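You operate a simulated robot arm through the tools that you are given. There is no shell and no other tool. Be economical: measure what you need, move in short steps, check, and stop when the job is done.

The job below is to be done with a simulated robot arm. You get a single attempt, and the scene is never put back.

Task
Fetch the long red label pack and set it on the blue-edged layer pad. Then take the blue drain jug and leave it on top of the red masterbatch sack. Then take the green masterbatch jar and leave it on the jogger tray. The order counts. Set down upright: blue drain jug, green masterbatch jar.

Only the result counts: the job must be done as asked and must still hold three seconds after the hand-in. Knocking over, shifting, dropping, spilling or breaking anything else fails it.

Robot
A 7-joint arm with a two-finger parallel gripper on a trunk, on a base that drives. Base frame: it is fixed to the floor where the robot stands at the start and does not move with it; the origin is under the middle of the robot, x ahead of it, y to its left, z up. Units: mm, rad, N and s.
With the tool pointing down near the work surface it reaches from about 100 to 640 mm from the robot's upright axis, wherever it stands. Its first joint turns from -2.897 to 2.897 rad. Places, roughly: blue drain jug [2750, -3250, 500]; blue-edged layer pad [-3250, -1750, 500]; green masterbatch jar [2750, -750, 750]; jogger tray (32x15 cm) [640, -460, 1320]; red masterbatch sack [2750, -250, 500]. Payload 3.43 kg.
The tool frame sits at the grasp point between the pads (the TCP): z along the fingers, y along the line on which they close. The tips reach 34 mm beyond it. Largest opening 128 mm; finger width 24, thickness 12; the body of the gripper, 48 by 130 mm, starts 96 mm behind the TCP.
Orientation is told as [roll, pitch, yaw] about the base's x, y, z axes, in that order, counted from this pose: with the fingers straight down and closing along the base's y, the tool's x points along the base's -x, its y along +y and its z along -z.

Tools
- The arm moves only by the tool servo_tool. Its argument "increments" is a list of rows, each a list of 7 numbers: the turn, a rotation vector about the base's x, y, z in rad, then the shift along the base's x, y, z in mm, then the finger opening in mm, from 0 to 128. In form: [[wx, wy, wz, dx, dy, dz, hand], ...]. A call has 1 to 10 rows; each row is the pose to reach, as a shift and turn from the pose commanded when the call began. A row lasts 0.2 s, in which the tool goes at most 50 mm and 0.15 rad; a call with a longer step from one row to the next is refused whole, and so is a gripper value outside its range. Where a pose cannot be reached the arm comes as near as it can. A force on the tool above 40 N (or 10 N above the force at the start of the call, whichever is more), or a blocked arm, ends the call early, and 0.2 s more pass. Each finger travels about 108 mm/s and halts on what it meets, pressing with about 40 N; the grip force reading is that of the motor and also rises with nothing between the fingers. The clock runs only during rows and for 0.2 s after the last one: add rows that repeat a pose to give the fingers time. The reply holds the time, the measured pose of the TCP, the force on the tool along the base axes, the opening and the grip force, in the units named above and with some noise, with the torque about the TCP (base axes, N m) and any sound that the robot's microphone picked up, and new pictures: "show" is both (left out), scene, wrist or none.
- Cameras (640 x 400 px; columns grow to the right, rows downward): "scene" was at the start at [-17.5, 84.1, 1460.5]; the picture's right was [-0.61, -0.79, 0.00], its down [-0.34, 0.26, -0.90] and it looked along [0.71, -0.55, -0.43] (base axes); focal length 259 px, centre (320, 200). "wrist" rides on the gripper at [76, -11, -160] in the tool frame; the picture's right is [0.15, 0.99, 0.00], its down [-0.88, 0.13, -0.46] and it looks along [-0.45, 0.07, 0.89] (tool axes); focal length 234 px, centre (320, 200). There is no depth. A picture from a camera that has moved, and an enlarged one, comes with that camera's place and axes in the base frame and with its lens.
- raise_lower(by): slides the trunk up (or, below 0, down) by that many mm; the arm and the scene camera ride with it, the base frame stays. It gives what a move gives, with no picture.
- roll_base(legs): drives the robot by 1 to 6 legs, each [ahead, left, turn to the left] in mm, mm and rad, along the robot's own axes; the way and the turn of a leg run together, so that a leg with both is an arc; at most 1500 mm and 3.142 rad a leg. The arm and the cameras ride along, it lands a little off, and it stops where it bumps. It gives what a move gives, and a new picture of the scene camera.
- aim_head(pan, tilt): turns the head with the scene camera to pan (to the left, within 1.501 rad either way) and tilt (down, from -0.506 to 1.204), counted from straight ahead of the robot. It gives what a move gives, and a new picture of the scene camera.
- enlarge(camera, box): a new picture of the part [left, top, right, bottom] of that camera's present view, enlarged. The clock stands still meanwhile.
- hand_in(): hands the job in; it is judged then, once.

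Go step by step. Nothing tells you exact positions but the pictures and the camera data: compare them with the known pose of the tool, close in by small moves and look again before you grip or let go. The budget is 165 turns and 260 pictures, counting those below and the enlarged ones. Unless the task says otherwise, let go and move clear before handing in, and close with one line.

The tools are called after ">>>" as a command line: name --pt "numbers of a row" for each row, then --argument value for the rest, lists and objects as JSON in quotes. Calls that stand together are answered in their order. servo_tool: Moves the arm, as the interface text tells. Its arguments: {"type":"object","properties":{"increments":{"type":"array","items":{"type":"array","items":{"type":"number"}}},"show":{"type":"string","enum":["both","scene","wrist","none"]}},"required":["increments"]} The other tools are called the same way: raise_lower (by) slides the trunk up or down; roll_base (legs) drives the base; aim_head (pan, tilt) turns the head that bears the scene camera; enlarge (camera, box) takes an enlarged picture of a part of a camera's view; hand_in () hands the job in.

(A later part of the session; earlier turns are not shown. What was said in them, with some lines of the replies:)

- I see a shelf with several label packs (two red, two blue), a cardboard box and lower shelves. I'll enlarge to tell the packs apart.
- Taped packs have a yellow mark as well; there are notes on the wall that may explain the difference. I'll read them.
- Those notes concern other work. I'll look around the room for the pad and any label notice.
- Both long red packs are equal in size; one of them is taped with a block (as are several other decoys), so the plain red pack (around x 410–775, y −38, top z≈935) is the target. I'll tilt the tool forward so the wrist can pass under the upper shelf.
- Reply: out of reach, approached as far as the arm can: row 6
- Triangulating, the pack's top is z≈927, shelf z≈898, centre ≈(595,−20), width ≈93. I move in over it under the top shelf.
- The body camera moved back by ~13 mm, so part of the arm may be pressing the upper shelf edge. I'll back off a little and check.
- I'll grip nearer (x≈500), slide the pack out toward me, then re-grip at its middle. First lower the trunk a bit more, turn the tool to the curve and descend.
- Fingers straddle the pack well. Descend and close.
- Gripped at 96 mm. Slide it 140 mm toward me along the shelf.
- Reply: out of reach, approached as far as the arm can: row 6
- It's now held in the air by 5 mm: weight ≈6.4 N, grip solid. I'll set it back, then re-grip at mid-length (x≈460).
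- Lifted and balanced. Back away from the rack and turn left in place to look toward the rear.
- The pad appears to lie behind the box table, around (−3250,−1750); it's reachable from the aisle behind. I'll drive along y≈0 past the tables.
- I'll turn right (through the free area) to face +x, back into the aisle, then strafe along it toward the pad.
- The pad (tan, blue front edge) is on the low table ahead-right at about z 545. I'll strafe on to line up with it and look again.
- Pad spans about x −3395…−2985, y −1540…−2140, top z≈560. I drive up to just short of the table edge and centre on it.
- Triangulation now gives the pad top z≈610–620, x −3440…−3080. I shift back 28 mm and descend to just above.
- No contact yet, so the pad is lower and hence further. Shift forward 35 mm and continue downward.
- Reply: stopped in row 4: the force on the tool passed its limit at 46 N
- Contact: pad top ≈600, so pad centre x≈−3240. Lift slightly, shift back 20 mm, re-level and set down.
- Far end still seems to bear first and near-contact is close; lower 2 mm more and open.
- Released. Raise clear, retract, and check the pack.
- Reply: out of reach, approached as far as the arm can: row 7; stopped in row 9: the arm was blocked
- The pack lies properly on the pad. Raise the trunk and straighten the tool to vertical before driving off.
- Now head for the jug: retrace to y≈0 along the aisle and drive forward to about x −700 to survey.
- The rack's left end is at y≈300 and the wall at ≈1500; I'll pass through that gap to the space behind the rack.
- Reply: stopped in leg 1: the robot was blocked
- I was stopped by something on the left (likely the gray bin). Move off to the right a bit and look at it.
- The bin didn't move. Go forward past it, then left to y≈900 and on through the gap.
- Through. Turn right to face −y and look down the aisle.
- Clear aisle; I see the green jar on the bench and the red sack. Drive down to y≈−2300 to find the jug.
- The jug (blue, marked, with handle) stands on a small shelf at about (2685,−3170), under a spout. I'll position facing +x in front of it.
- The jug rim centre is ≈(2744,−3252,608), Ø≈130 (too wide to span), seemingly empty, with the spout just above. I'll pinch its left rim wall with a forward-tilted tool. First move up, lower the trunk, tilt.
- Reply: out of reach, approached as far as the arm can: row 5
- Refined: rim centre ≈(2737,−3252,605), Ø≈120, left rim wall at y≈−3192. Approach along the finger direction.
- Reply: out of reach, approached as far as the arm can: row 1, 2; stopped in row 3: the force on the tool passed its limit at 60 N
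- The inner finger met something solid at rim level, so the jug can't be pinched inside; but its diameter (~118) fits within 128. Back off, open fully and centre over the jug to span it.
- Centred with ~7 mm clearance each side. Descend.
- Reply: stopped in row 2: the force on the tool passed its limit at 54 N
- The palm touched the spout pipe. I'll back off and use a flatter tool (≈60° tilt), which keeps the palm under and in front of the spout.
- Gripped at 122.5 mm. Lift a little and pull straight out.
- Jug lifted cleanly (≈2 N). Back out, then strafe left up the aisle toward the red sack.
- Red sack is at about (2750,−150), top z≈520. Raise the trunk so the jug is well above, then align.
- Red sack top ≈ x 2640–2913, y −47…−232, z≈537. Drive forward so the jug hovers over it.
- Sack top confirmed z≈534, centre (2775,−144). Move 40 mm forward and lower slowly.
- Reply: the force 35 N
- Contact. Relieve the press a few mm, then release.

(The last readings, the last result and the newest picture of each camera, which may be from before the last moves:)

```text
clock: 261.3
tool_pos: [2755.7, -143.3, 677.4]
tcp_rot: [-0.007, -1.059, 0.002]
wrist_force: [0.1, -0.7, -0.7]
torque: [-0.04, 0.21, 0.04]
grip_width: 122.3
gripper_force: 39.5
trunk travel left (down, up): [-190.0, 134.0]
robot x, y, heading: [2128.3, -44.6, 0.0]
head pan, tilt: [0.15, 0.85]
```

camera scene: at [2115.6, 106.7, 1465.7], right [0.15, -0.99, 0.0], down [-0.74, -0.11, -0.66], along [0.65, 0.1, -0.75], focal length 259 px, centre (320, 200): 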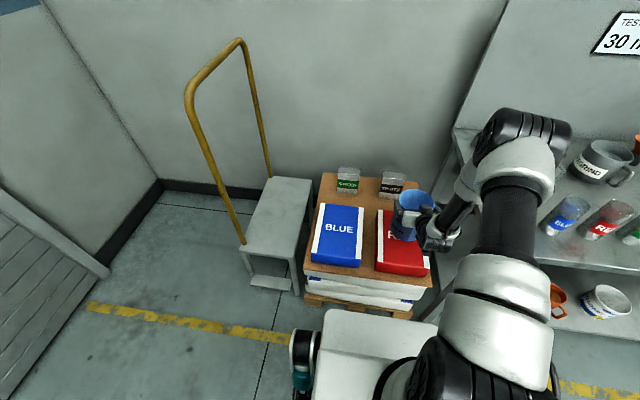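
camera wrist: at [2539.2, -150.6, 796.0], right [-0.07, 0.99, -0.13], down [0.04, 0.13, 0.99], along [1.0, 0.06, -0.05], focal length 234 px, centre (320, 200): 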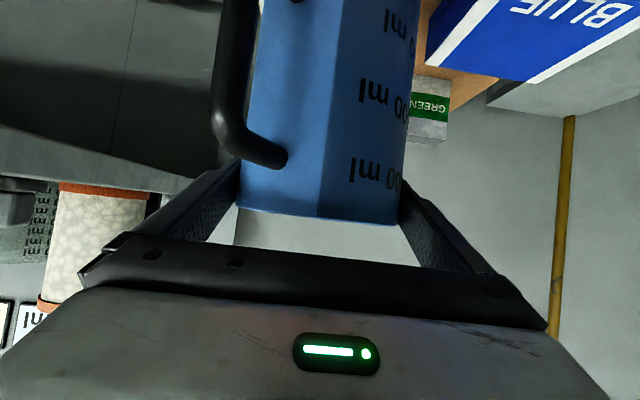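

Nearly force-free now; open the fingers.

>>> servo_tool --pt "0 0 0 0 0 0 124" --pt "0 0 0 0 0 0 128" --pt "0 0 0 0 0 0 128" --show "both"

>>> enlarge --camera "scene" --box '[280, 150, 480, 320]'

```text
clock: 262.1
tool_pos: [2758.1, -144.2, 680.7]
tcp_rot: [-0.01, -1.064, 0.003]
wrist_force: [0.6, -0.2, 0.6]
torque: [0.02, 0.03, -0.03]
grip_width: 128.0
gripper_force: 0.1
trunk travel left (down, up): [-190.0, 134.0]
robot x, y, heading: [2129.5, -44.0, 0.003]
head pan, tilt: [0.15, 0.85]
camera scene: at [2115.5, 106.7, 1465.7], right [0.15, -0.99, 0.0], down [-0.74, -0.11, -0.66], along [0.65, 0.1, -0.75], focal length 259 px, centre (320, 200)
camera wrist: at [2580.9, -153.5, 690.4], right [-0.07, 0.99, -0.13], down [0.03, 0.13, 0.99], along [1.0, 0.06, -0.04], focal length 234 px, centre (320, 200)
```

scene: 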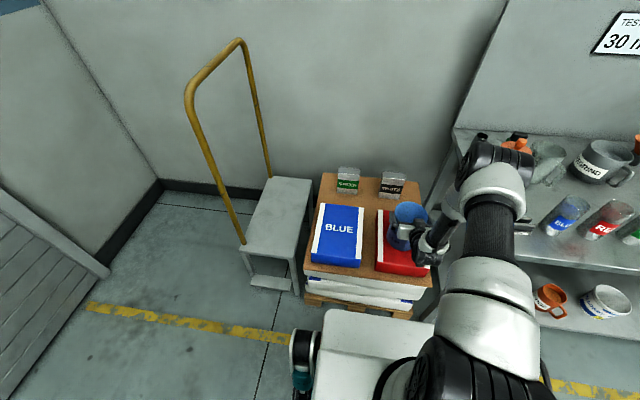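
wrist: 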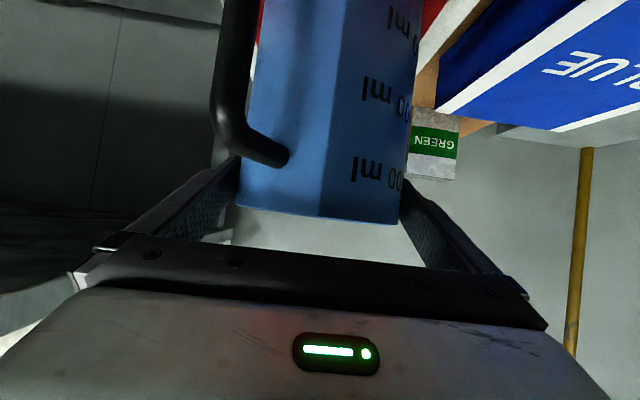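

```text
2.35 times, centred on (380, 235) of scene
camera zoom: at [2115.5, 106.7, 1465.7], right [0.15, -0.99, 0.0], down [-0.74, -0.11, -0.66], along [0.65, 0.1, -0.75], focal length 610 px, centre (179, 118)
```

zoom: 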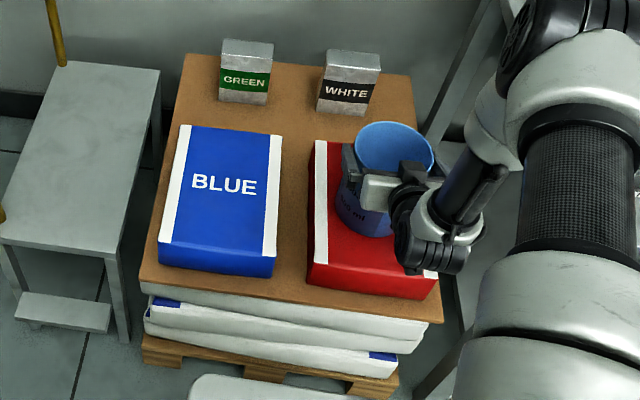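

Jug stands free and upright. Withdraw along the finger axis.

>>> servo_tool --pt "0 0 0 -17 0 12 128" --pt "0 0 0 -35 0 28 128" --pt "0 0 0 -60 0 55 128" --pt "0 0 0 -90 0 85 128" --pt "0 0 0 -115 0 120 128" --show "both"

```text
clock: 263.3
tool_pos: [2642.6, -144.8, 801.5]
tcp_rot: [-0.01, -1.065, 0.003]
wrist_force: [0.2, -0.4, -0.3]
torque: [0.08, -0.03, 0.01]
grip_width: 128.0
gripper_force: 0.1
trunk travel left (down, up): [-190.0, 134.0]
robot x, y, heading: [2129.9, -47.3, 0.003]
head pan, tilt: [0.15, 0.85]
camera scene: at [2115.6, 106.7, 1465.6], right [0.15, -0.99, 0.0], down [-0.74, -0.11, -0.66], along [0.65, 0.1, -0.75], focal length 259 px, centre (320, 200)
camera wrist: at [2465.8, -153.8, 812.1], right [-0.07, 0.99, -0.13], down [0.03, 0.13, 0.99], along [1.0, 0.06, -0.04], focal length 234 px, centre (320, 200)
```

scene: 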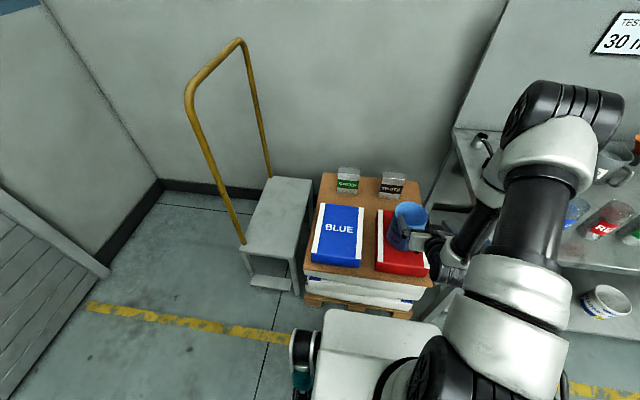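
wrist: 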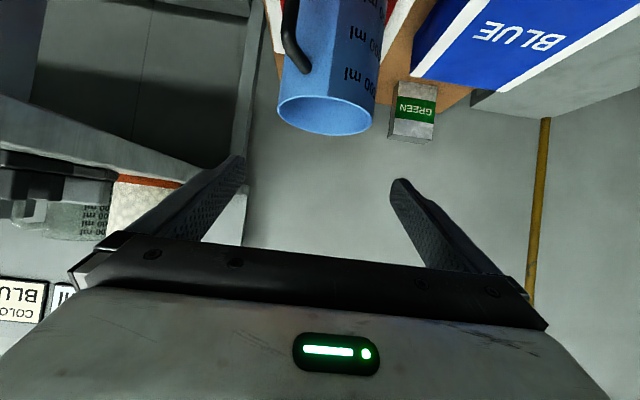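

Jug stands on the red sack. Back off, straighten the tool, and look at the bench with the green jar.

>>> roll_base --legs '[[-430, 0, 0], [0, -640, 0]]'

>>> raise_lower --by 120

>>> servo_tool --pt "0 0.14 0 0 0 10 90" --pt "0 0.28 0 -5 0 20 90" --pt "0 0.42 0 -10 0 30 90" --pt "0 0.56 0 -20 10 40 90" --pt "0 0.7 0 -30 20 50 90" --pt "0 0.84 0 -40 30 60 90" --pt "0 0.97 0 -50 40 70 90" --pt "0.01 1.065 0 -60 50 80 90" --show "wrist"

>>> aim_head --pan -0.1 --tilt 0.5

```text
clock: 272.2
tool_pos: [2212.5, -788.4, 800.7]
tcp_rot: [-0.009, -1.066, 0.001]
wrist_force: [1.1, -0.3, 0.6]
torque: [0.01, 0.02, 0.02]
grip_width: 128.0
gripper_force: 0.0
trunk travel left (down, up): [-190.0, 134.0]
robot x, y, heading: [1699.2, -692.2, -0.001]
head pan, tilt: [0.15, 0.85]
camera scene: at [1685.7, -537.4, 1465.7], right [0.15, -0.99, 0.0], down [-0.74, -0.11, -0.66], along [0.65, 0.1, -0.75], focal length 259 px, centre (320, 200)
```

scene: 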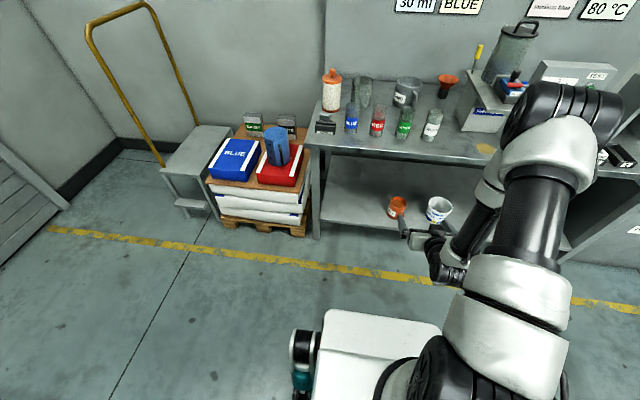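

```text
clock: 273.7
tool_pos: [2211.9, -788.1, 921.7]
tcp_rot: [-0.01, -1.063, 0.002]
wrist_force: [-0.4, -0.2, 0.3]
torque: [-0.05, -0.03, 0.0]
grip_width: 128.0
gripper_force: 0.1
trunk travel left (down, up): [-310.0, 14.0]
robot x, y, heading: [1697.1, -688.7, 0.001]
head pan, tilt: [0.15, 0.85]
```

```text
clock: 275.5
tool_pos: [2151.8, -737.8, 1001.1]
tcp_rot: [0.002, 0.001, -0.003]
wrist_force: [0.4, -0.1, 0.9]
torque: [-0.03, 0.0, -0.02]
grip_width: 90.0
gripper_force: 0.1
trunk travel left (down, up): [-310.0, 14.0]
robot x, y, heading: [1698.4, -691.2, 0.003]
head pan, tilt: [0.15, 0.85]
camera wrist: at [2076.6, -749.1, 1160.5], right [-0.14, 0.99, 0.0], down [0.88, 0.13, 0.45], along [0.45, 0.07, -0.89], focal length 234 px, centre (320, 200)
```

wrist: 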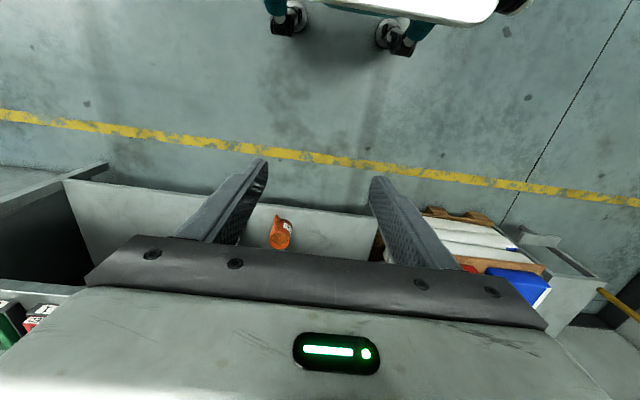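

```text
clock: 276.3
tool_pos: [2152.0, -738.2, 1000.6]
tcp_rot: [0.003, -0.001, -0.004]
wrist_force: [0.4, -0.6, 0.3]
torque: [-0.01, -0.02, -0.01]
grip_width: 90.0
gripper_force: 0.1
trunk travel left (down, up): [-310.0, 14.0]
robot x, y, heading: [1701.3, -689.7, 0.004]
head pan, tilt: [-0.099, 0.499]
camera scene: at [1698.9, -558.1, 1615.6], right [-0.1, -1.0, 0.0], down [-0.48, 0.05, -0.88], along [0.87, -0.09, -0.48], focal length 259 px, centre (320, 200)
```

scene: 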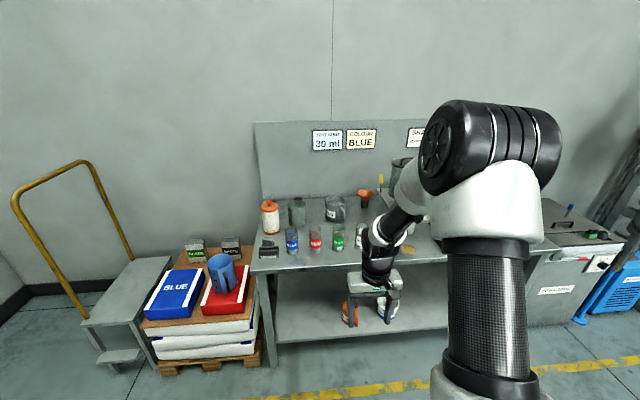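

>>> enlarge --camera "scene" --box '[230, 170, 430, 310]'

>>> enlarge --camera "scene" --box '[140, 210, 280, 340]'

```text
2.86 times, centred on (330, 240) of scene
camera zoom: at [1698.9, -558.1, 1615.6], right [-0.1, -1.0, 0.0], down [-0.48, 0.05, -0.88], along [0.87, -0.09, -0.48], focal length 741 px, centre (291, 86)
```

zoom: 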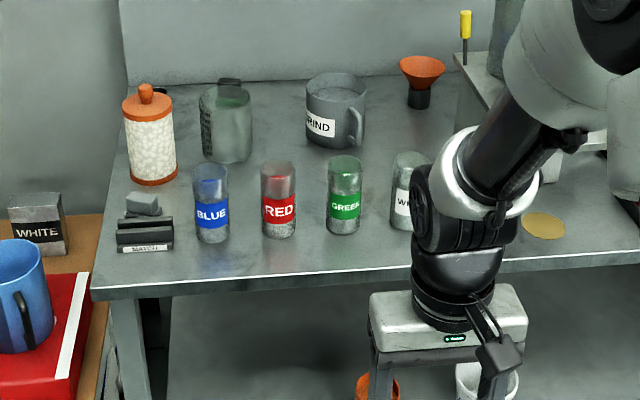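

```text
3.08 times, centred on (210, 275) of scene
camera zoom: at [1698.9, -558.1, 1615.6], right [-0.1, -1.0, 0.0], down [-0.48, 0.05, -0.88], along [0.87, -0.09, -0.48], focal length 798 px, centre (658, -31)
```

zoom: 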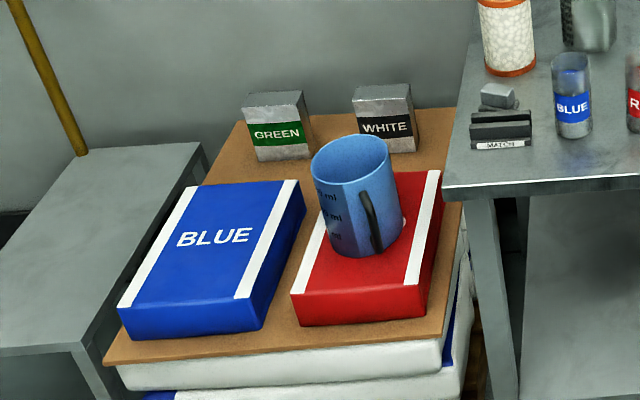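

The jug stands upright on the red sack. The green jar is at about (2607,−734), bench z≈850, jar top ≈970, neighbours ~100 mm apart. Raise the tool and drive up.

>>> servo_tool --pt "0 0 0 0 0 40 90" --pt "0 0 0 0 0 80 90" --pt "0 0 0 0 0 120 90" --show "none"

>>> roll_base --legs '[[370, 0, 0]]'

>>> aim_head --pan 0.1 --tilt 0.75

>>> servo_tool --pt "0 0 0 0 0 0 80" --show "wrist"

```text
clock: 277.1
tool_pos: [2150.8, -737.6, 1121.3]
tcp_rot: [0.002, 0.001, -0.003]
wrist_force: [-0.3, -1.5, 0.0]
torque: [-0.01, -0.02, -0.01]
grip_width: 89.7
gripper_force: 0.0
trunk travel left (down, up): [-310.0, 14.0]
robot x, y, heading: [1698.8, -692.4, -0.005]
head pan, tilt: [-0.099, 0.499]
```

```text
clock: 279.5
tool_pos: [2522.9, -738.4, 1121.0]
tcp_rot: [0.001, 0.001, -0.006]
wrist_force: [0.7, -0.5, -0.1]
torque: [-0.05, 0.02, 0.0]
grip_width: 90.1
gripper_force: 0.1
trunk travel left (down, up): [-310.0, 14.0]
robot x, y, heading: [2068.7, -687.1, 0.002]
head pan, tilt: [-0.099, 0.499]
camera scene: at [2069.4, -558.0, 1615.7], right [-0.1, -1.0, 0.0], down [-0.48, 0.05, -0.88], along [0.87, -0.09, -0.48], focal length 259 px, centre (320, 200)
```

scene: 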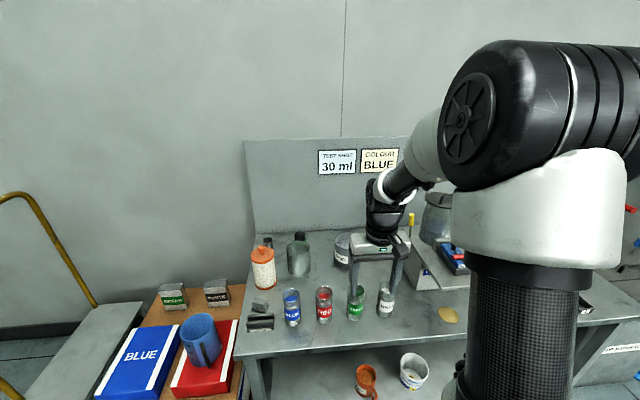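

```text
clock: 280.2
tool_pos: [2522.1, -738.6, 1120.3]
tcp_rot: [0.001, 0.002, -0.004]
wrist_force: [0.0, -1.1, 0.2]
torque: [0.01, 0.0, -0.01]
grip_width: 90.0
gripper_force: 0.2
trunk travel left (down, up): [-310.0, 14.0]
robot x, y, heading: [2067.2, -691.1, -0.001]
head pan, tilt: [0.099, 0.75]
camera scene: at [2061.1, -540.8, 1593.8], right [0.1, -1.0, 0.0], down [-0.68, -0.07, -0.73], along [0.73, 0.07, -0.68], focal length 259 px, centre (320, 200)
```

scene: 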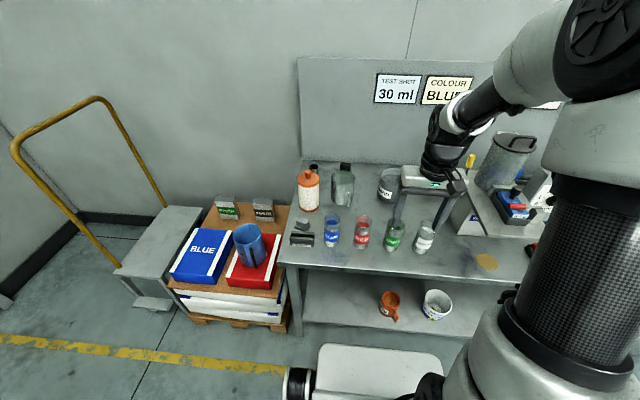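

```text
clock: 280.6
tool_pos: [2522.0, -737.9, 1120.0]
tcp_rot: [0.001, 0.003, -0.002]
wrist_force: [0.3, 0.3, 0.6]
torque: [-0.01, 0.01, -0.02]
grip_width: 79.7
gripper_force: 0.0
trunk travel left (down, up): [-310.0, 14.0]
robot x, y, heading: [2068.2, -689.6, -0.007]
head pan, tilt: [0.099, 0.75]
camera wrist: at [2446.2, -749.1, 1279.9], right [-0.14, 0.99, 0.0], down [0.88, 0.13, 0.46], along [0.45, 0.07, -0.89], focal length 234 px, centre (320, 200)
```

wrist: 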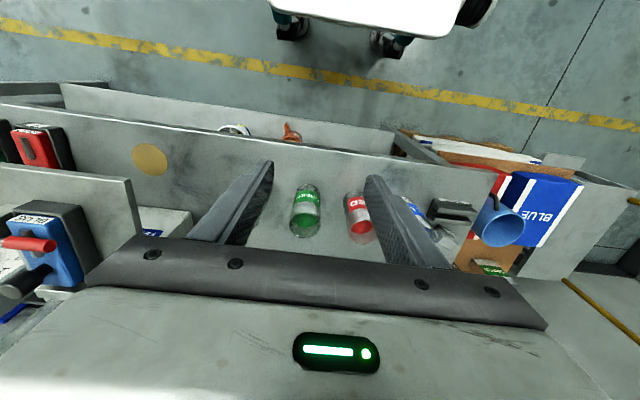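

>>> enlarge --camera "wrist" --box '[220, 150, 420, 260]'

>>> enlarge --camera "scene" --box '[310, 170, 470, 270]'

```text
3.20 times, centred on (320, 205) of wrist
camera zoom: at [2446.2, -749.1, 1279.9], right [-0.14, 0.99, 0.0], down [0.88, 0.13, 0.46], along [0.45, 0.07, -0.89], focal length 749 px, centre (320, 184)
```

zoom: 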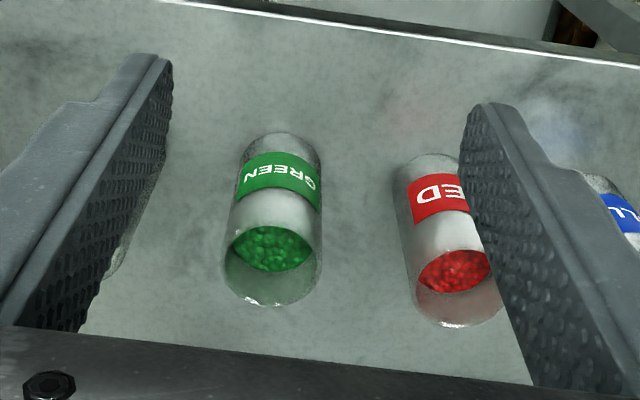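

```text
4.00 times, centred on (390, 220) of scene
camera zoom: at [2061.0, -540.8, 1593.7], right [0.1, -0.99, 0.0], down [-0.68, -0.07, -0.73], along [0.73, 0.07, -0.68], focal length 1037 px, centre (40, 120)
```

zoom: 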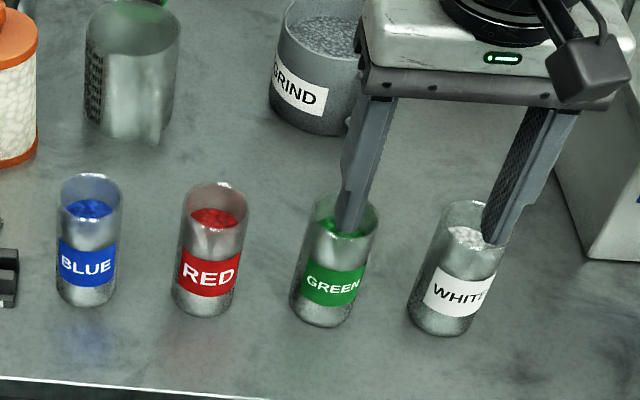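

Open jars with pellets. My depth estimates vary, so I'll take a second wrist view after shifting the tool.

>>> servo_tool --pt "0 0 0 40 0 -10 80" --pt "0 0 0 80 0 -20 80" --pt "0 0 0 120 0 -30 80" --show "wrist"

>>> enlarge --camera "wrist" --box '[220, 80, 420, 220]'

```text
clock: 281.4
tool_pos: [2641.2, -739.0, 1091.5]
tcp_rot: [0.001, 0.003, -0.004]
wrist_force: [0.0, 0.9, -0.2]
torque: [0.03, 0.0, -0.03]
grip_width: 80.0
gripper_force: 0.0
trunk travel left (down, up): [-310.0, 14.0]
robot x, y, heading: [2069.1, -685.4, -0.0]
head pan, tilt: [0.099, 0.75]
camera wrist: at [2566.8, -749.9, 1249.4], right [-0.14, 0.99, 0.0], down [0.88, 0.13, 0.45], along [0.45, 0.07, -0.89], focal length 234 px, centre (320, 200)
```

wrist: 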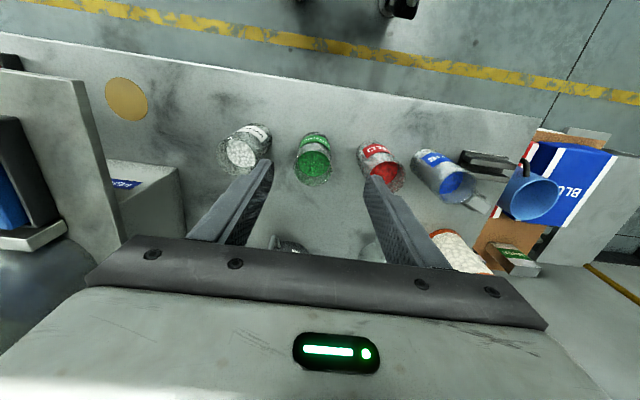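

```text
2.86 times, centred on (320, 150) of wrist
camera zoom: at [2566.8, -749.9, 1249.4], right [-0.14, 0.99, 0.0], down [0.88, 0.13, 0.45], along [0.45, 0.07, -0.89], focal length 669 px, centre (320, 343)
```

zoom: 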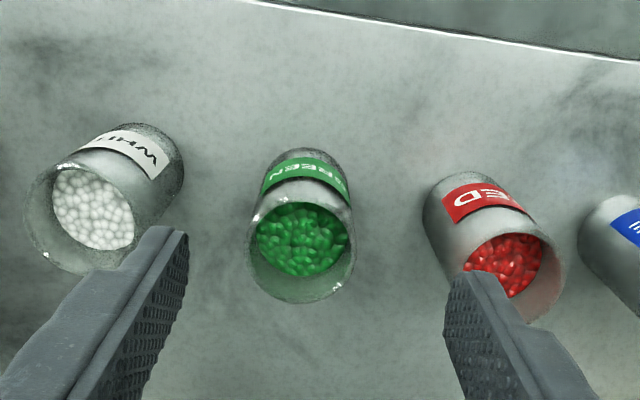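

Consistent now: green jar axis (2677,−741), rim z≈926, Ø≈55, bench z≈820. Move above it and descend partway.

>>> servo_tool --pt "0 0 0 18 -1 -20 82" --pt "0 0 0 35 -2 -50 82" --pt "0 0 0 35 -2 -90 82" --pt "0 0 0 35 -2 -125 82" --show "both"

>>> enlarge --camera "wrist" --box '[200, 60, 440, 220]'

```text
clock: 282.4
tool_pos: [2677.3, -740.0, 964.6]
tcp_rot: [0.001, 0.0, -0.003]
wrist_force: [0.1, 0.6, -0.1]
torque: [-0.02, 0.0, 0.02]
grip_width: 82.0
gripper_force: 0.0
trunk travel left (down, up): [-310.0, 14.0]
robot x, y, heading: [2068.9, -688.4, -0.004]
head pan, tilt: [0.099, 0.75]
camera scene: at [2061.2, -540.8, 1593.7], right [0.1, -1.0, 0.0], down [-0.68, -0.07, -0.73], along [0.73, 0.07, -0.68], focal length 259 px, centre (320, 200)
camera wrist: at [2601.4, -751.4, 1123.7], right [-0.14, 0.99, 0.0], down [0.88, 0.13, 0.46], along [0.45, 0.07, -0.89], focal length 234 px, centre (320, 200)
```

scene: 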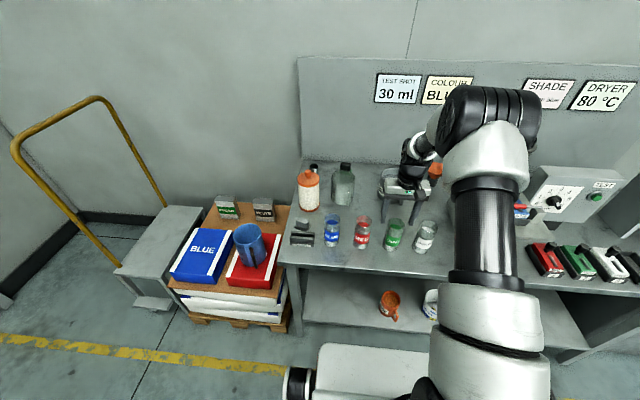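
wrist: 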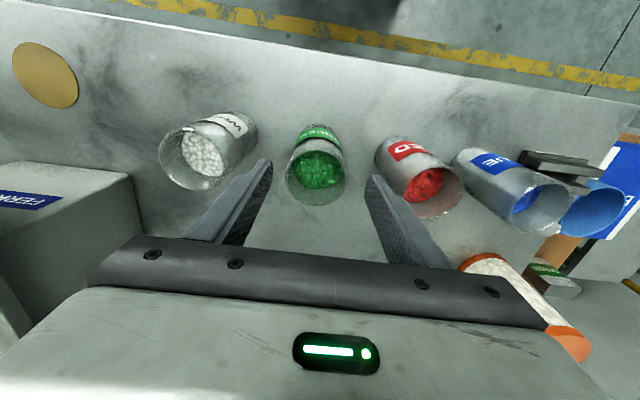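

```text
2.50 times, centred on (320, 140) of wrist
camera zoom: at [2601.4, -751.4, 1123.7], right [-0.14, 0.99, 0.0], down [0.88, 0.13, 0.46], along [0.45, 0.07, -0.89], focal length 585 px, centre (320, 350)
```

zoom: 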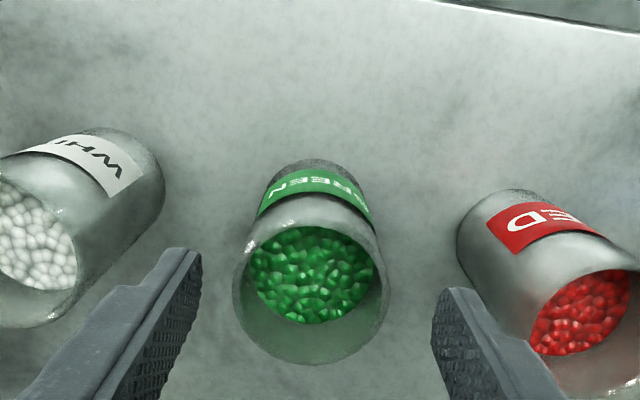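

Aligned. Descend to grip height and close.

>>> servo_tool --pt "0 0 0 2 -1 -25 82" --pt "0 0 0 2 -1 -50 82" --pt "0 0 0 2 -1 -75 82" --pt "0 0 0 2 -1 -84 82" --show "wrist"

>>> servo_tool --pt "0 0 0 0 0 0 68" --pt "0 0 0 0 0 0 55" --pt "0 0 0 0 0 0 40" --pt "0 0 0 0 0 0 40" --show "wrist"

```text
clock: 283.4
tool_pos: [2680.0, -740.6, 880.0]
tcp_rot: [0.002, 0.0, -0.002]
wrist_force: [0.1, -0.8, 0.2]
torque: [-0.02, -0.02, -0.02]
grip_width: 81.9
gripper_force: 0.1
trunk travel left (down, up): [-310.0, 14.0]
robot x, y, heading: [2069.5, -689.1, 0.003]
head pan, tilt: [0.099, 0.75]
camera wrist: at [2603.9, -751.7, 1040.1], right [-0.14, 0.99, 0.0], down [0.88, 0.13, 0.46], along [0.45, 0.07, -0.89], focal length 234 px, centre (320, 200)
```

wrist: 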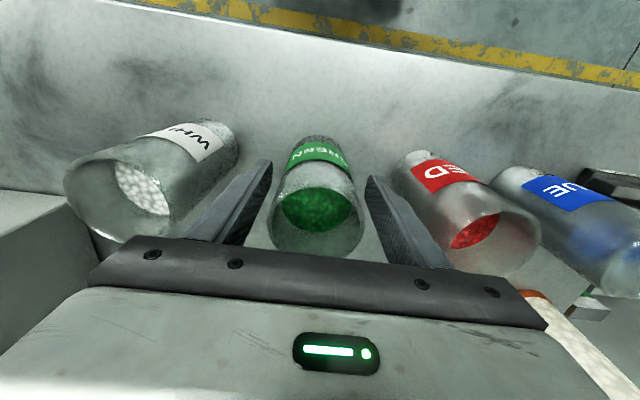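

```text
clock: 284.4
tool_pos: [2679.7, -741.1, 881.2]
tcp_rot: [0.001, -0.001, -0.004]
wrist_force: [0.6, -1.0, 0.6]
torque: [-0.09, -0.02, 0.05]
grip_width: 54.4
gripper_force: 39.9
trunk travel left (down, up): [-310.0, 14.0]
robot x, y, heading: [2070.3, -690.2, -0.004]
head pan, tilt: [0.099, 0.75]
camera wrist: at [2603.8, -751.8, 1040.2], right [-0.14, 0.99, 0.0], down [0.88, 0.13, 0.46], along [0.45, 0.07, -0.89], focal length 234 px, centre (320, 200)
```

wrist: 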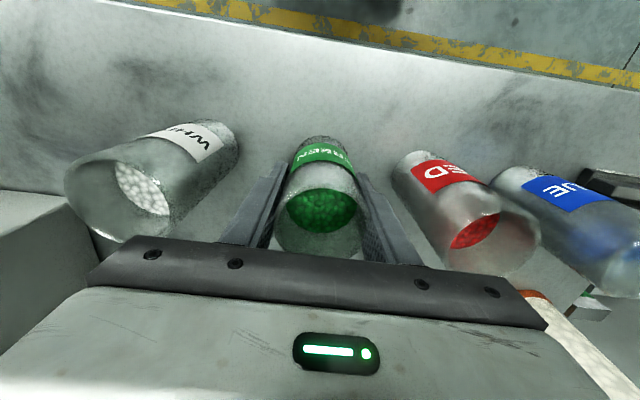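

Gripped (54 mm). Lift gently.

>>> servo_tool --pt "0 0 0 0 0 12 40" --pt "0 0 0 0 0 35 40" --pt "0 0 0 0 0 60 40" --pt "0 0 0 0 0 85 40" --pt "0 0 0 0 0 110 40" --pt "0 0 0 0 0 135 40" --pt "0 0 0 -15 0 160 40" --pt "0 0 0 -40 0 185 40" --pt "0 0 0 -65 0 210 40" --pt "0 0 0 -85 0 230 40" --show "both"

```text
clock: 286.6
tool_pos: [2594.4, -740.1, 1112.4]
tcp_rot: [0.001, -0.001, -0.003]
wrist_force: [0.2, -0.2, -1.0]
torque: [0.04, 0.01, 0.0]
grip_width: 54.3
gripper_force: 40.1
trunk travel left (down, up): [-310.0, 14.0]
robot x, y, heading: [2070.5, -689.7, -0.002]
head pan, tilt: [0.099, 0.75]
camera scene: at [2060.8, -540.8, 1593.7], right [0.1, -0.99, 0.0], down [-0.68, -0.07, -0.73], along [0.73, 0.07, -0.68], focal length 259 px, centre (320, 200)
camera wrist: at [2518.6, -752.0, 1271.1], right [-0.14, 0.99, 0.0], down [0.88, 0.13, 0.46], along [0.45, 0.07, -0.89], focal length 234 px, centre (320, 200)
```

scene: 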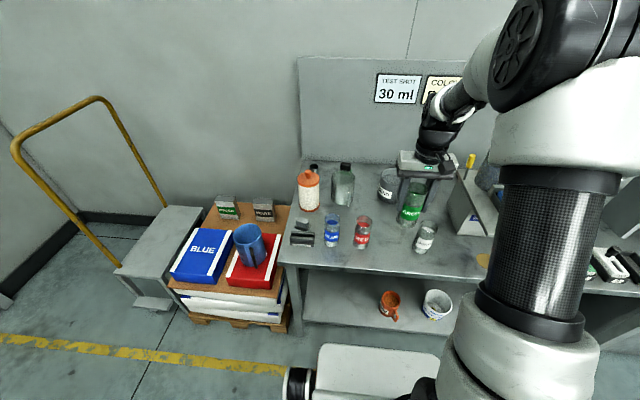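
wrist: 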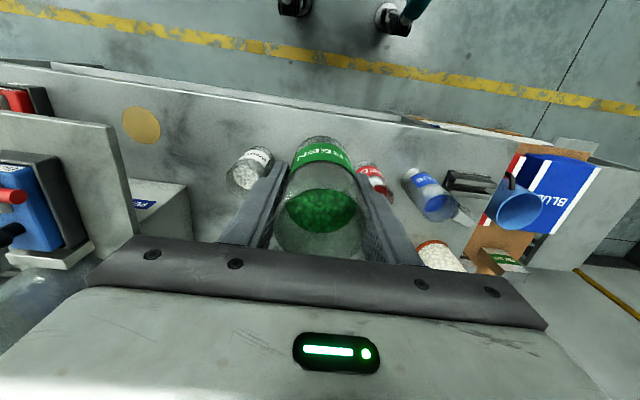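

Jar is clear. Back off, turn around to face the rack from behind, and look at the jogger tray.

>>> roll_base --legs '[[-330, 0, 0], [0, 150, 0], [0, 0, 3.14]]'

>>> aim_head --pan 0.15 --tilt 0.35

```text
clock: 298.0
tool_pos: [1215.0, -490.3, 1112.1]
tcp_rot: [0.002, 0.002, 3.139]
wrist_force: [0.1, 0.2, -2.1]
torque: [0.02, -0.01, -0.03]
grip_width: 54.2
gripper_force: 39.9
trunk travel left (down, up): [-310.0, 14.0]
robot x, y, heading: [1738.4, -541.3, -3.138]
head pan, tilt: [0.099, 0.75]
camera scene: at [1747.6, -688.1, 1593.7], right [-0.1, 0.99, 0.0], down [0.68, 0.07, -0.73], along [-0.73, -0.07, -0.68], focal length 259 px, centre (320, 200)
```

scene: 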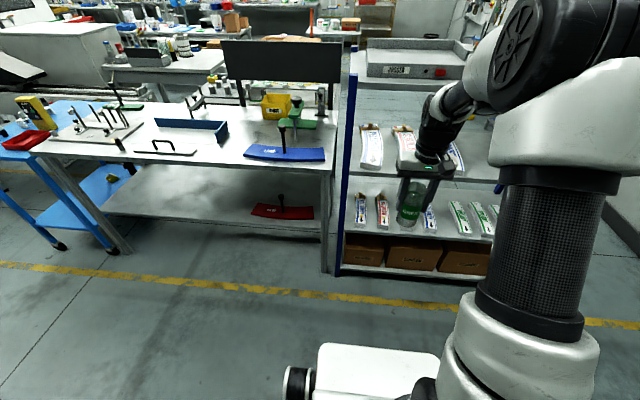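

```text
clock: 298.9
tool_pos: [1213.8, -490.8, 1111.9]
tcp_rot: [0.002, 0.001, 3.14]
wrist_force: [0.7, 0.7, -1.4]
torque: [0.03, -0.01, -0.01]
grip_width: 54.3
gripper_force: 39.8
trunk travel left (down, up): [-310.0, 14.0]
robot x, y, heading: [1738.3, -543.5, -3.136]
head pan, tilt: [0.15, 0.351]
camera scene: at [1738.0, -693.8, 1629.3], right [-0.15, 0.99, 0.0], down [0.34, 0.05, -0.94], along [-0.93, -0.14, -0.34], focal length 259 px, centre (320, 200)
```

scene: 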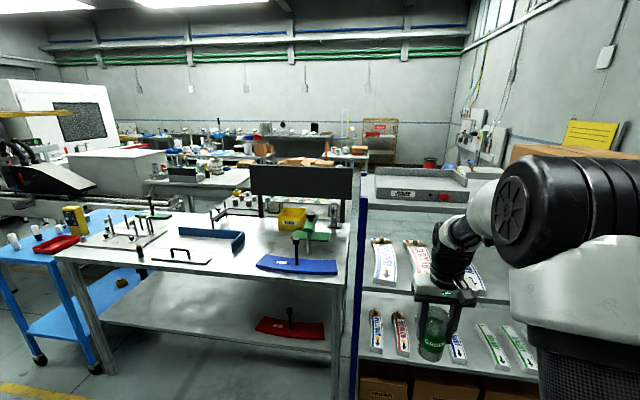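

>>> enlarge --camera "scene" --box '[350, 140, 510, 240]'

```text
4.00 times, centred on (430, 190) of scene
camera zoom: at [1738.0, -693.8, 1629.3], right [-0.15, 0.99, 0.0], down [0.34, 0.05, -0.94], along [-0.93, -0.14, -0.34], focal length 1037 px, centre (-120, 240)
```

zoom: 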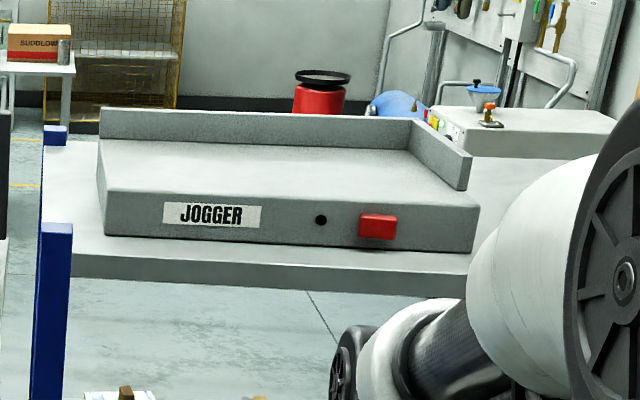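

The jogger tray top spans about x 513–715, y −618…−264, z≈1320, with lips on the far and right sides. Raise the jar first.

>>> servo_tool --pt "0 0 0 0 0 35 40" --pt "0 0 0 0 0 70 40" --pt "0 0 0 0 0 105 40" --pt "0 0 0 0 0 140 40" --pt "0 0 0 0 0 175 40" --pt "0 0 0 0 0 210 40" --pt "0 0 0 0 0 245 40" --pt "0 0 0 0 0 280 40" --pt "0 0 0 0 0 310 40" --pt "0 0 0 0 0 340 40" --show "scene"

```text
clock: 301.1
tool_pos: [1215.3, -490.4, 1450.4]
tcp_rot: [0.002, 0.002, 3.139]
wrist_force: [0.2, 0.0, -1.6]
torque: [0.03, -0.03, 0.02]
grip_width: 54.6
gripper_force: 40.4
trunk travel left (down, up): [-310.0, 14.0]
robot x, y, heading: [1738.8, -541.2, -3.138]
head pan, tilt: [0.15, 0.351]
camera scene: at [1737.9, -693.8, 1629.3], right [-0.15, 0.99, 0.0], down [0.34, 0.05, -0.94], along [-0.93, -0.14, -0.34], focal length 259 px, centre (320, 200)
```

scene: 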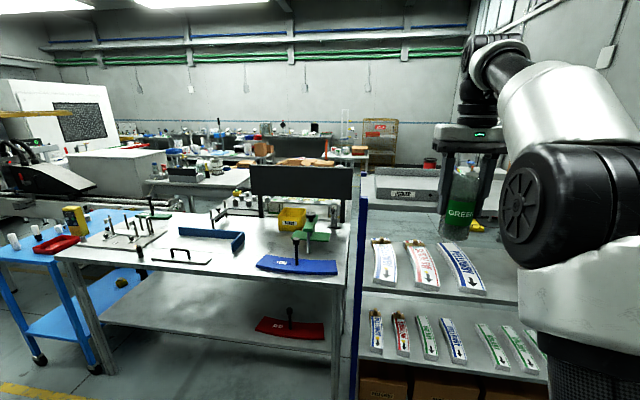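

>>> roll_base --legs '[[0, -38, 0], [555, 0, 0]]'

>>> aim_head --pan -0.1 --tilt 0.6

>>> servo_tool --pt "0 0 0 0 0 0 40" --show "wrist"

```text
clock: 305.0
tool_pos: [656.8, -461.3, 1450.8]
tcp_rot: [0.003, 0.001, -3.135]
wrist_force: [0.6, 0.5, -1.5]
torque: [0.01, -0.05, -0.04]
grip_width: 54.1
gripper_force: 40.5
trunk travel left (down, up): [-310.0, 14.0]
robot x, y, heading: [1182.8, -504.8, -3.129]
head pan, tilt: [0.15, 0.351]
camera scene: at [1181.4, -659.5, 1629.3], right [-0.16, 0.99, 0.0], down [0.34, 0.06, -0.94], along [-0.93, -0.15, -0.34], focal length 259 px, centre (320, 200)
```

scene: 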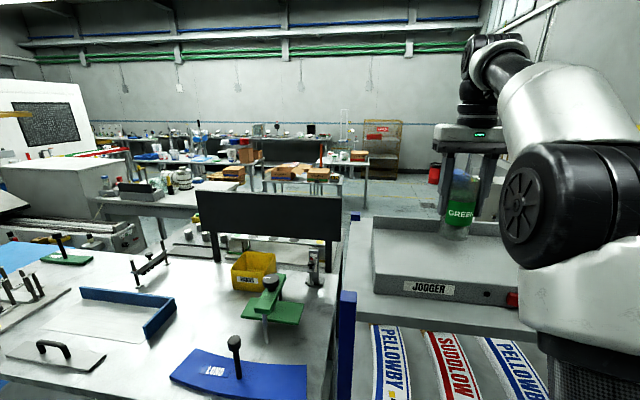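

```text
clock: 305.7
tool_pos: [656.8, -460.8, 1450.2]
tcp_rot: [0.002, 0.002, -3.135]
wrist_force: [0.2, -0.6, -0.9]
torque: [0.02, 0.01, 0.06]
grip_width: 54.1
gripper_force: 40.2
trunk travel left (down, up): [-310.0, 14.0]
robot x, y, heading: [1178.7, -506.4, -3.133]
head pan, tilt: [-0.099, 0.6]
camera scene: at [1185.6, -636.8, 1606.6], right [0.09, 1.0, 0.0], down [0.56, -0.05, -0.83], along [-0.82, 0.07, -0.56], focal length 259 px, centre (320, 200)
```

scene: 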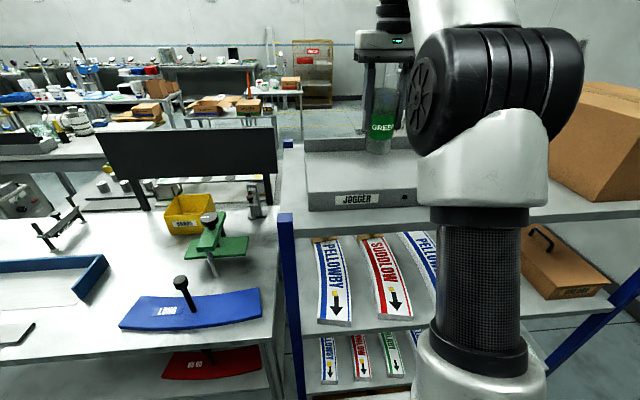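

```text
clock: 306.1
tool_pos: [657.1, -460.9, 1450.6]
tcp_rot: [0.001, 0.002, -3.137]
wrist_force: [0.4, 0.4, -1.9]
torque: [-0.04, 0.03, -0.01]
grip_width: 54.2
gripper_force: 39.8
trunk travel left (down, up): [-310.0, 14.0]
robot x, y, heading: [1179.8, -504.7, -3.135]
head pan, tilt: [-0.099, 0.6]
camera wrist: at [732.4, -448.0, 1610.0], right [0.15, -0.99, 0.0], down [-0.88, -0.14, 0.46], along [-0.45, -0.07, -0.89], focal length 234 px, centre (320, 200)
```

wrist: 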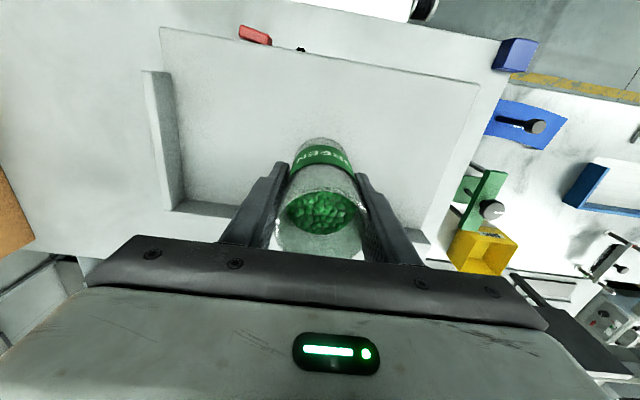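

Centred over the tray (centre ≈(645,−453)). Lower the jar carefully.

>>> servo_tool --pt "0 0 0 -4 2 -15 40" --pt "0 0 0 -8 4 -30 40" --pt "0 0 0 -8 4 -38 40" --show "none"

>>> enlarge --camera "scene" --box '[290, 60, 450, 220]'

```text
clock: 306.9
tool_pos: [648.8, -456.3, 1413.4]
tcp_rot: [0.0, 0.0, -3.136]
wrist_force: [-0.8, 0.1, -1.7]
torque: [0.0, 0.02, 0.02]
grip_width: 54.4
gripper_force: 39.9
trunk travel left (down, up): [-310.0, 14.0]
robot x, y, heading: [1182.4, -503.7, -3.13]
head pan, tilt: [-0.099, 0.6]
```

```text
2.50 times, centred on (370, 140) of scene
camera zoom: at [1185.6, -636.8, 1606.6], right [0.09, 1.0, 0.0], down [0.56, -0.05, -0.83], along [-0.82, 0.07, -0.56], focal length 648 px, centre (195, 350)
```

zoom: 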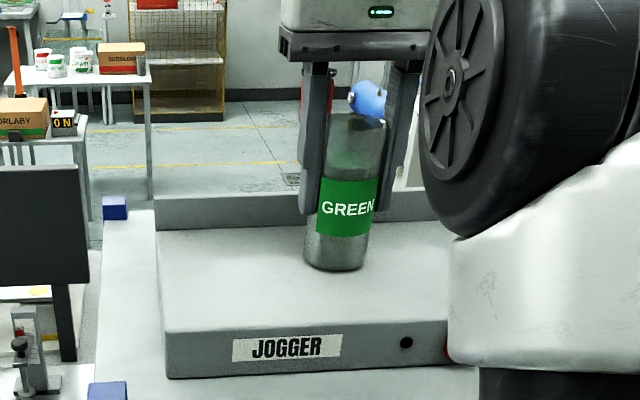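

>>> servo_tool --pt "0 0 0 0 0 -4 40" --pt "0 0 0 0 0 -8 40" --pt "0 0 0 0 0 -12 40" --pt "0 0 0 0 0 -15 40" --show "none"

>>> enlarge --camera "scene" --box '[290, 60, 450, 220]'

```text
clock: 307.7
tool_pos: [650.1, -456.9, 1410.2]
tcp_rot: [0.0, -0.016, -3.135]
wrist_force: [2.7, 0.0, 13.7]
torque: [-0.05, -0.54, 0.04]
grip_width: 54.1
gripper_force: 40.6
trunk travel left (down, up): [-310.0, 14.0]
robot x, y, heading: [1184.0, -504.5, -3.131]
head pan, tilt: [-0.099, 0.6]
stopped in row 3: the force on the tool passed its limit at 48 N (the readings are from after the stop); the commanded pose is now the measured one
```

```text
2.50 times, centred on (370, 140) of scene
camera zoom: at [1187.3, -637.0, 1606.3], right [0.09, 1.0, 0.0], down [0.56, -0.05, -0.83], along [-0.82, 0.07, -0.56], focal length 648 px, centre (195, 350)
```

zoom: 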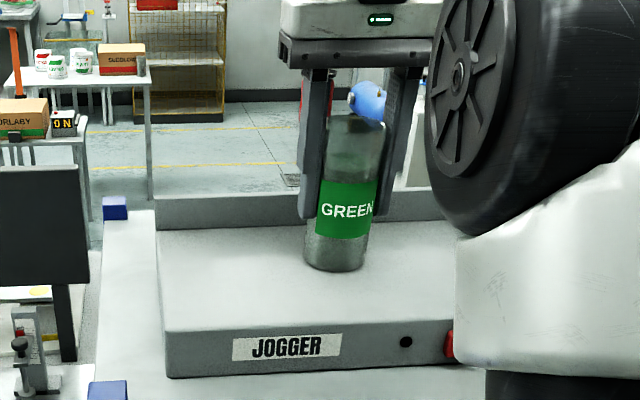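

Contact at z≈1412. Relieve slightly and re-level, then release.

>>> servo_tool --pt "0 -0.016 0 -1 0 2 40" --pt "0 -0.016 0 -1 0 2 40" --show "none"

```text
clock: 308.3
tool_pos: [646.2, -456.1, 1409.1]
tcp_rot: [0.001, 0.004, -3.133]
wrist_force: [0.8, 0.0, 5.7]
torque: [0.02, 0.07, -0.01]
grip_width: 54.0
gripper_force: 40.3
trunk travel left (down, up): [-310.0, 14.0]
robot x, y, heading: [1183.2, -505.2, -3.131]
head pan, tilt: [-0.099, 0.6]
```

Light contact and upright; open the fingers.

>>> servo_tool --pt "0 0 0 0 0 1 50" --pt "0 0 0 0 0 1 62" --pt "0 0 0 0 0 1 78" --pt "0 0 0 0 0 1 78" --show "wrist"

>>> enlarge --camera "scene" --box '[290, 60, 450, 220]'

```text
clock: 309.3
tool_pos: [645.4, -455.6, 1409.3]
tcp_rot: [-0.001, 0.004, -3.133]
wrist_force: [-0.4, -0.3, 0.0]
torque: [0.02, 0.01, 0.02]
grip_width: 78.1
gripper_force: 0.0
trunk travel left (down, up): [-310.0, 14.0]
robot x, y, heading: [1184.4, -508.2, -3.13]
head pan, tilt: [-0.099, 0.6]
camera wrist: at [722.0, -444.0, 1569.5], right [0.15, -0.99, 0.0], down [-0.88, -0.14, 0.45], along [-0.45, -0.07, -0.89], focal length 234 px, centre (320, 200)
```

wrist: 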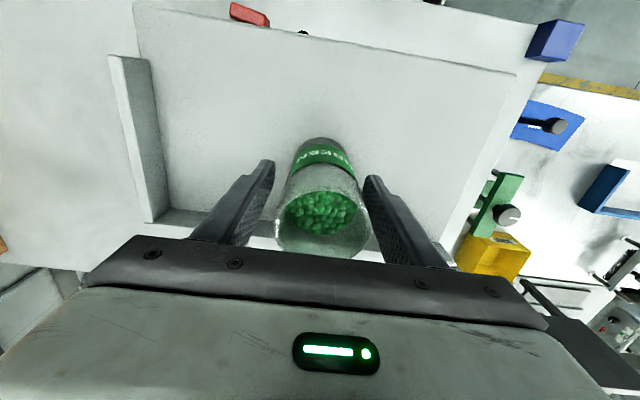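

```text
2.50 times, centred on (370, 140) of scene
camera zoom: at [1185.6, -636.7, 1606.6], right [0.09, 1.0, 0.0], down [0.56, -0.05, -0.83], along [-0.82, 0.07, -0.56], focal length 648 px, centre (195, 350)
```

zoom: 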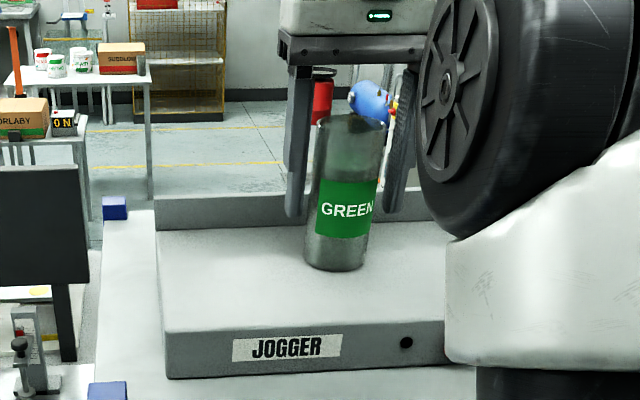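

The jar stands on the tray. Lift the gripper straight up and back off.

>>> servo_tool --pt "0 0 0 0 0 20 78" --pt "0 0 0 0 0 45 78" --pt "0 0 0 0 0 75 78" --pt "0 0 0 0 0 105 78" --pt "0 0 0 0 0 130 78" --show "none"

>>> roll_base --legs '[[-400, 0, 0]]'

>>> enlarge --camera "scene" --box '[290, 80, 450, 220]'

```text
clock: 310.5
tool_pos: [662.3, -458.9, 1476.2]
tcp_rot: [0.002, 0.001, -3.135]
wrist_force: [0.1, -0.1, 0.6]
torque: [0.0, 0.0, -0.03]
grip_width: 77.9
gripper_force: 0.0
out of reach, approached as far as the arm can: row 3, 4, 5
trunk travel left (down, up): [-310.0, 14.0]
robot x, y, heading: [1182.4, -506.1, -3.132]
head pan, tilt: [-0.099, 0.6]
```

```text
clock: 313.0
tool_pos: [1058.9, -452.7, 1475.3]
tcp_rot: [0.0, 0.002, -3.14]
wrist_force: [0.6, 0.0, -0.5]
torque: [0.04, -0.01, 0.0]
grip_width: 77.9
gripper_force: 0.1
trunk travel left (down, up): [-310.0, 14.0]
robot x, y, heading: [1582.0, -503.1, -3.136]
head pan, tilt: [-0.099, 0.6]
camera scene: at [1583.4, -633.4, 1606.6], right [0.09, 1.0, 0.0], down [0.56, -0.05, -0.83], along [-0.82, 0.08, -0.56], focal length 259 px, centre (320, 200)
```

scene: 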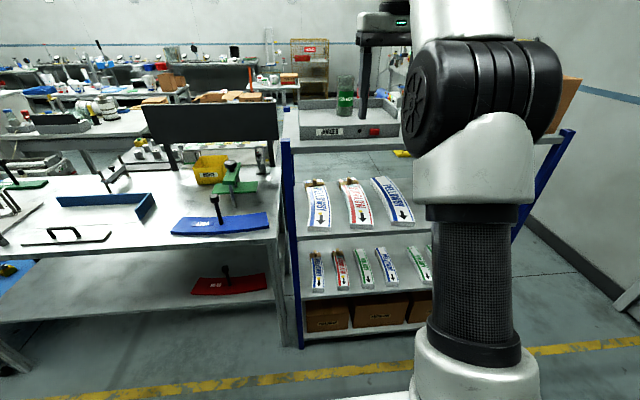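

```text
2.86 times, centred on (370, 150) of scene
camera zoom: at [1583.4, -633.4, 1606.6], right [0.09, 1.0, 0.0], down [0.56, -0.05, -0.83], along [-0.82, 0.08, -0.56], focal length 741 px, centre (177, 343)
```

zoom: 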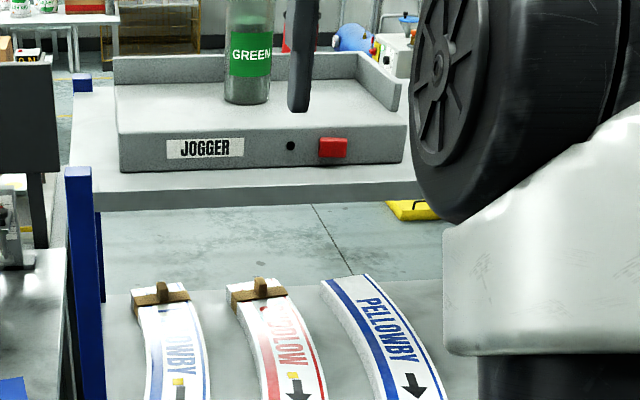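

The green jar stands upright on the tray. A quick last look at the label bench for consistency before handing in.

>>> enlarge --camera "scene" --box '[160, 170, 290, 310]'

>>> enlarge --camera "scene" --box '[290, 165, 420, 300]'

```text
2.86 times, centred on (225, 240) of scene
camera zoom: at [1583.4, -633.4, 1606.6], right [0.09, 1.0, 0.0], down [0.56, -0.05, -0.83], along [-0.82, 0.08, -0.56], focal length 741 px, centre (591, 86)
```

zoom: 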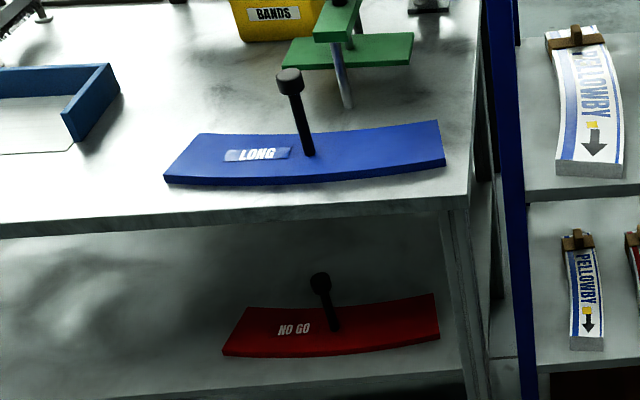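

```text
2.96 times, centred on (355, 232) of scene
camera zoom: at [1583.4, -633.4, 1606.6], right [0.09, 1.0, 0.0], down [0.56, -0.05, -0.83], along [-0.82, 0.08, -0.56], focal length 768 px, centre (216, 104)
```

zoom: 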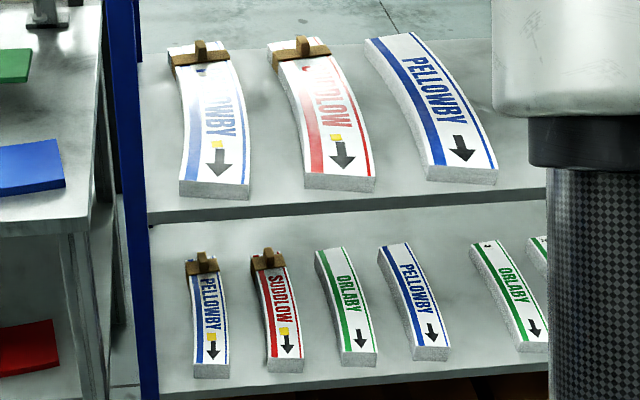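

The label pack is on the blue-edged pad, the jug is upright on the red sack, and the green jar is upright on the jogger tray, with the arm clear of all three. I'm handing in now.

>>> hand_in

```text
The job is handed in.
```

The job is handed in. The long red label pack is on the blue-edged layer pad, the blue drain jug stands on the red masterbatch sack, and the green masterbatch jar stands on the jogger tray, placed in that order. There were two equally long red packs on the shelf, and I took the plain one rather than the one with tape on it.
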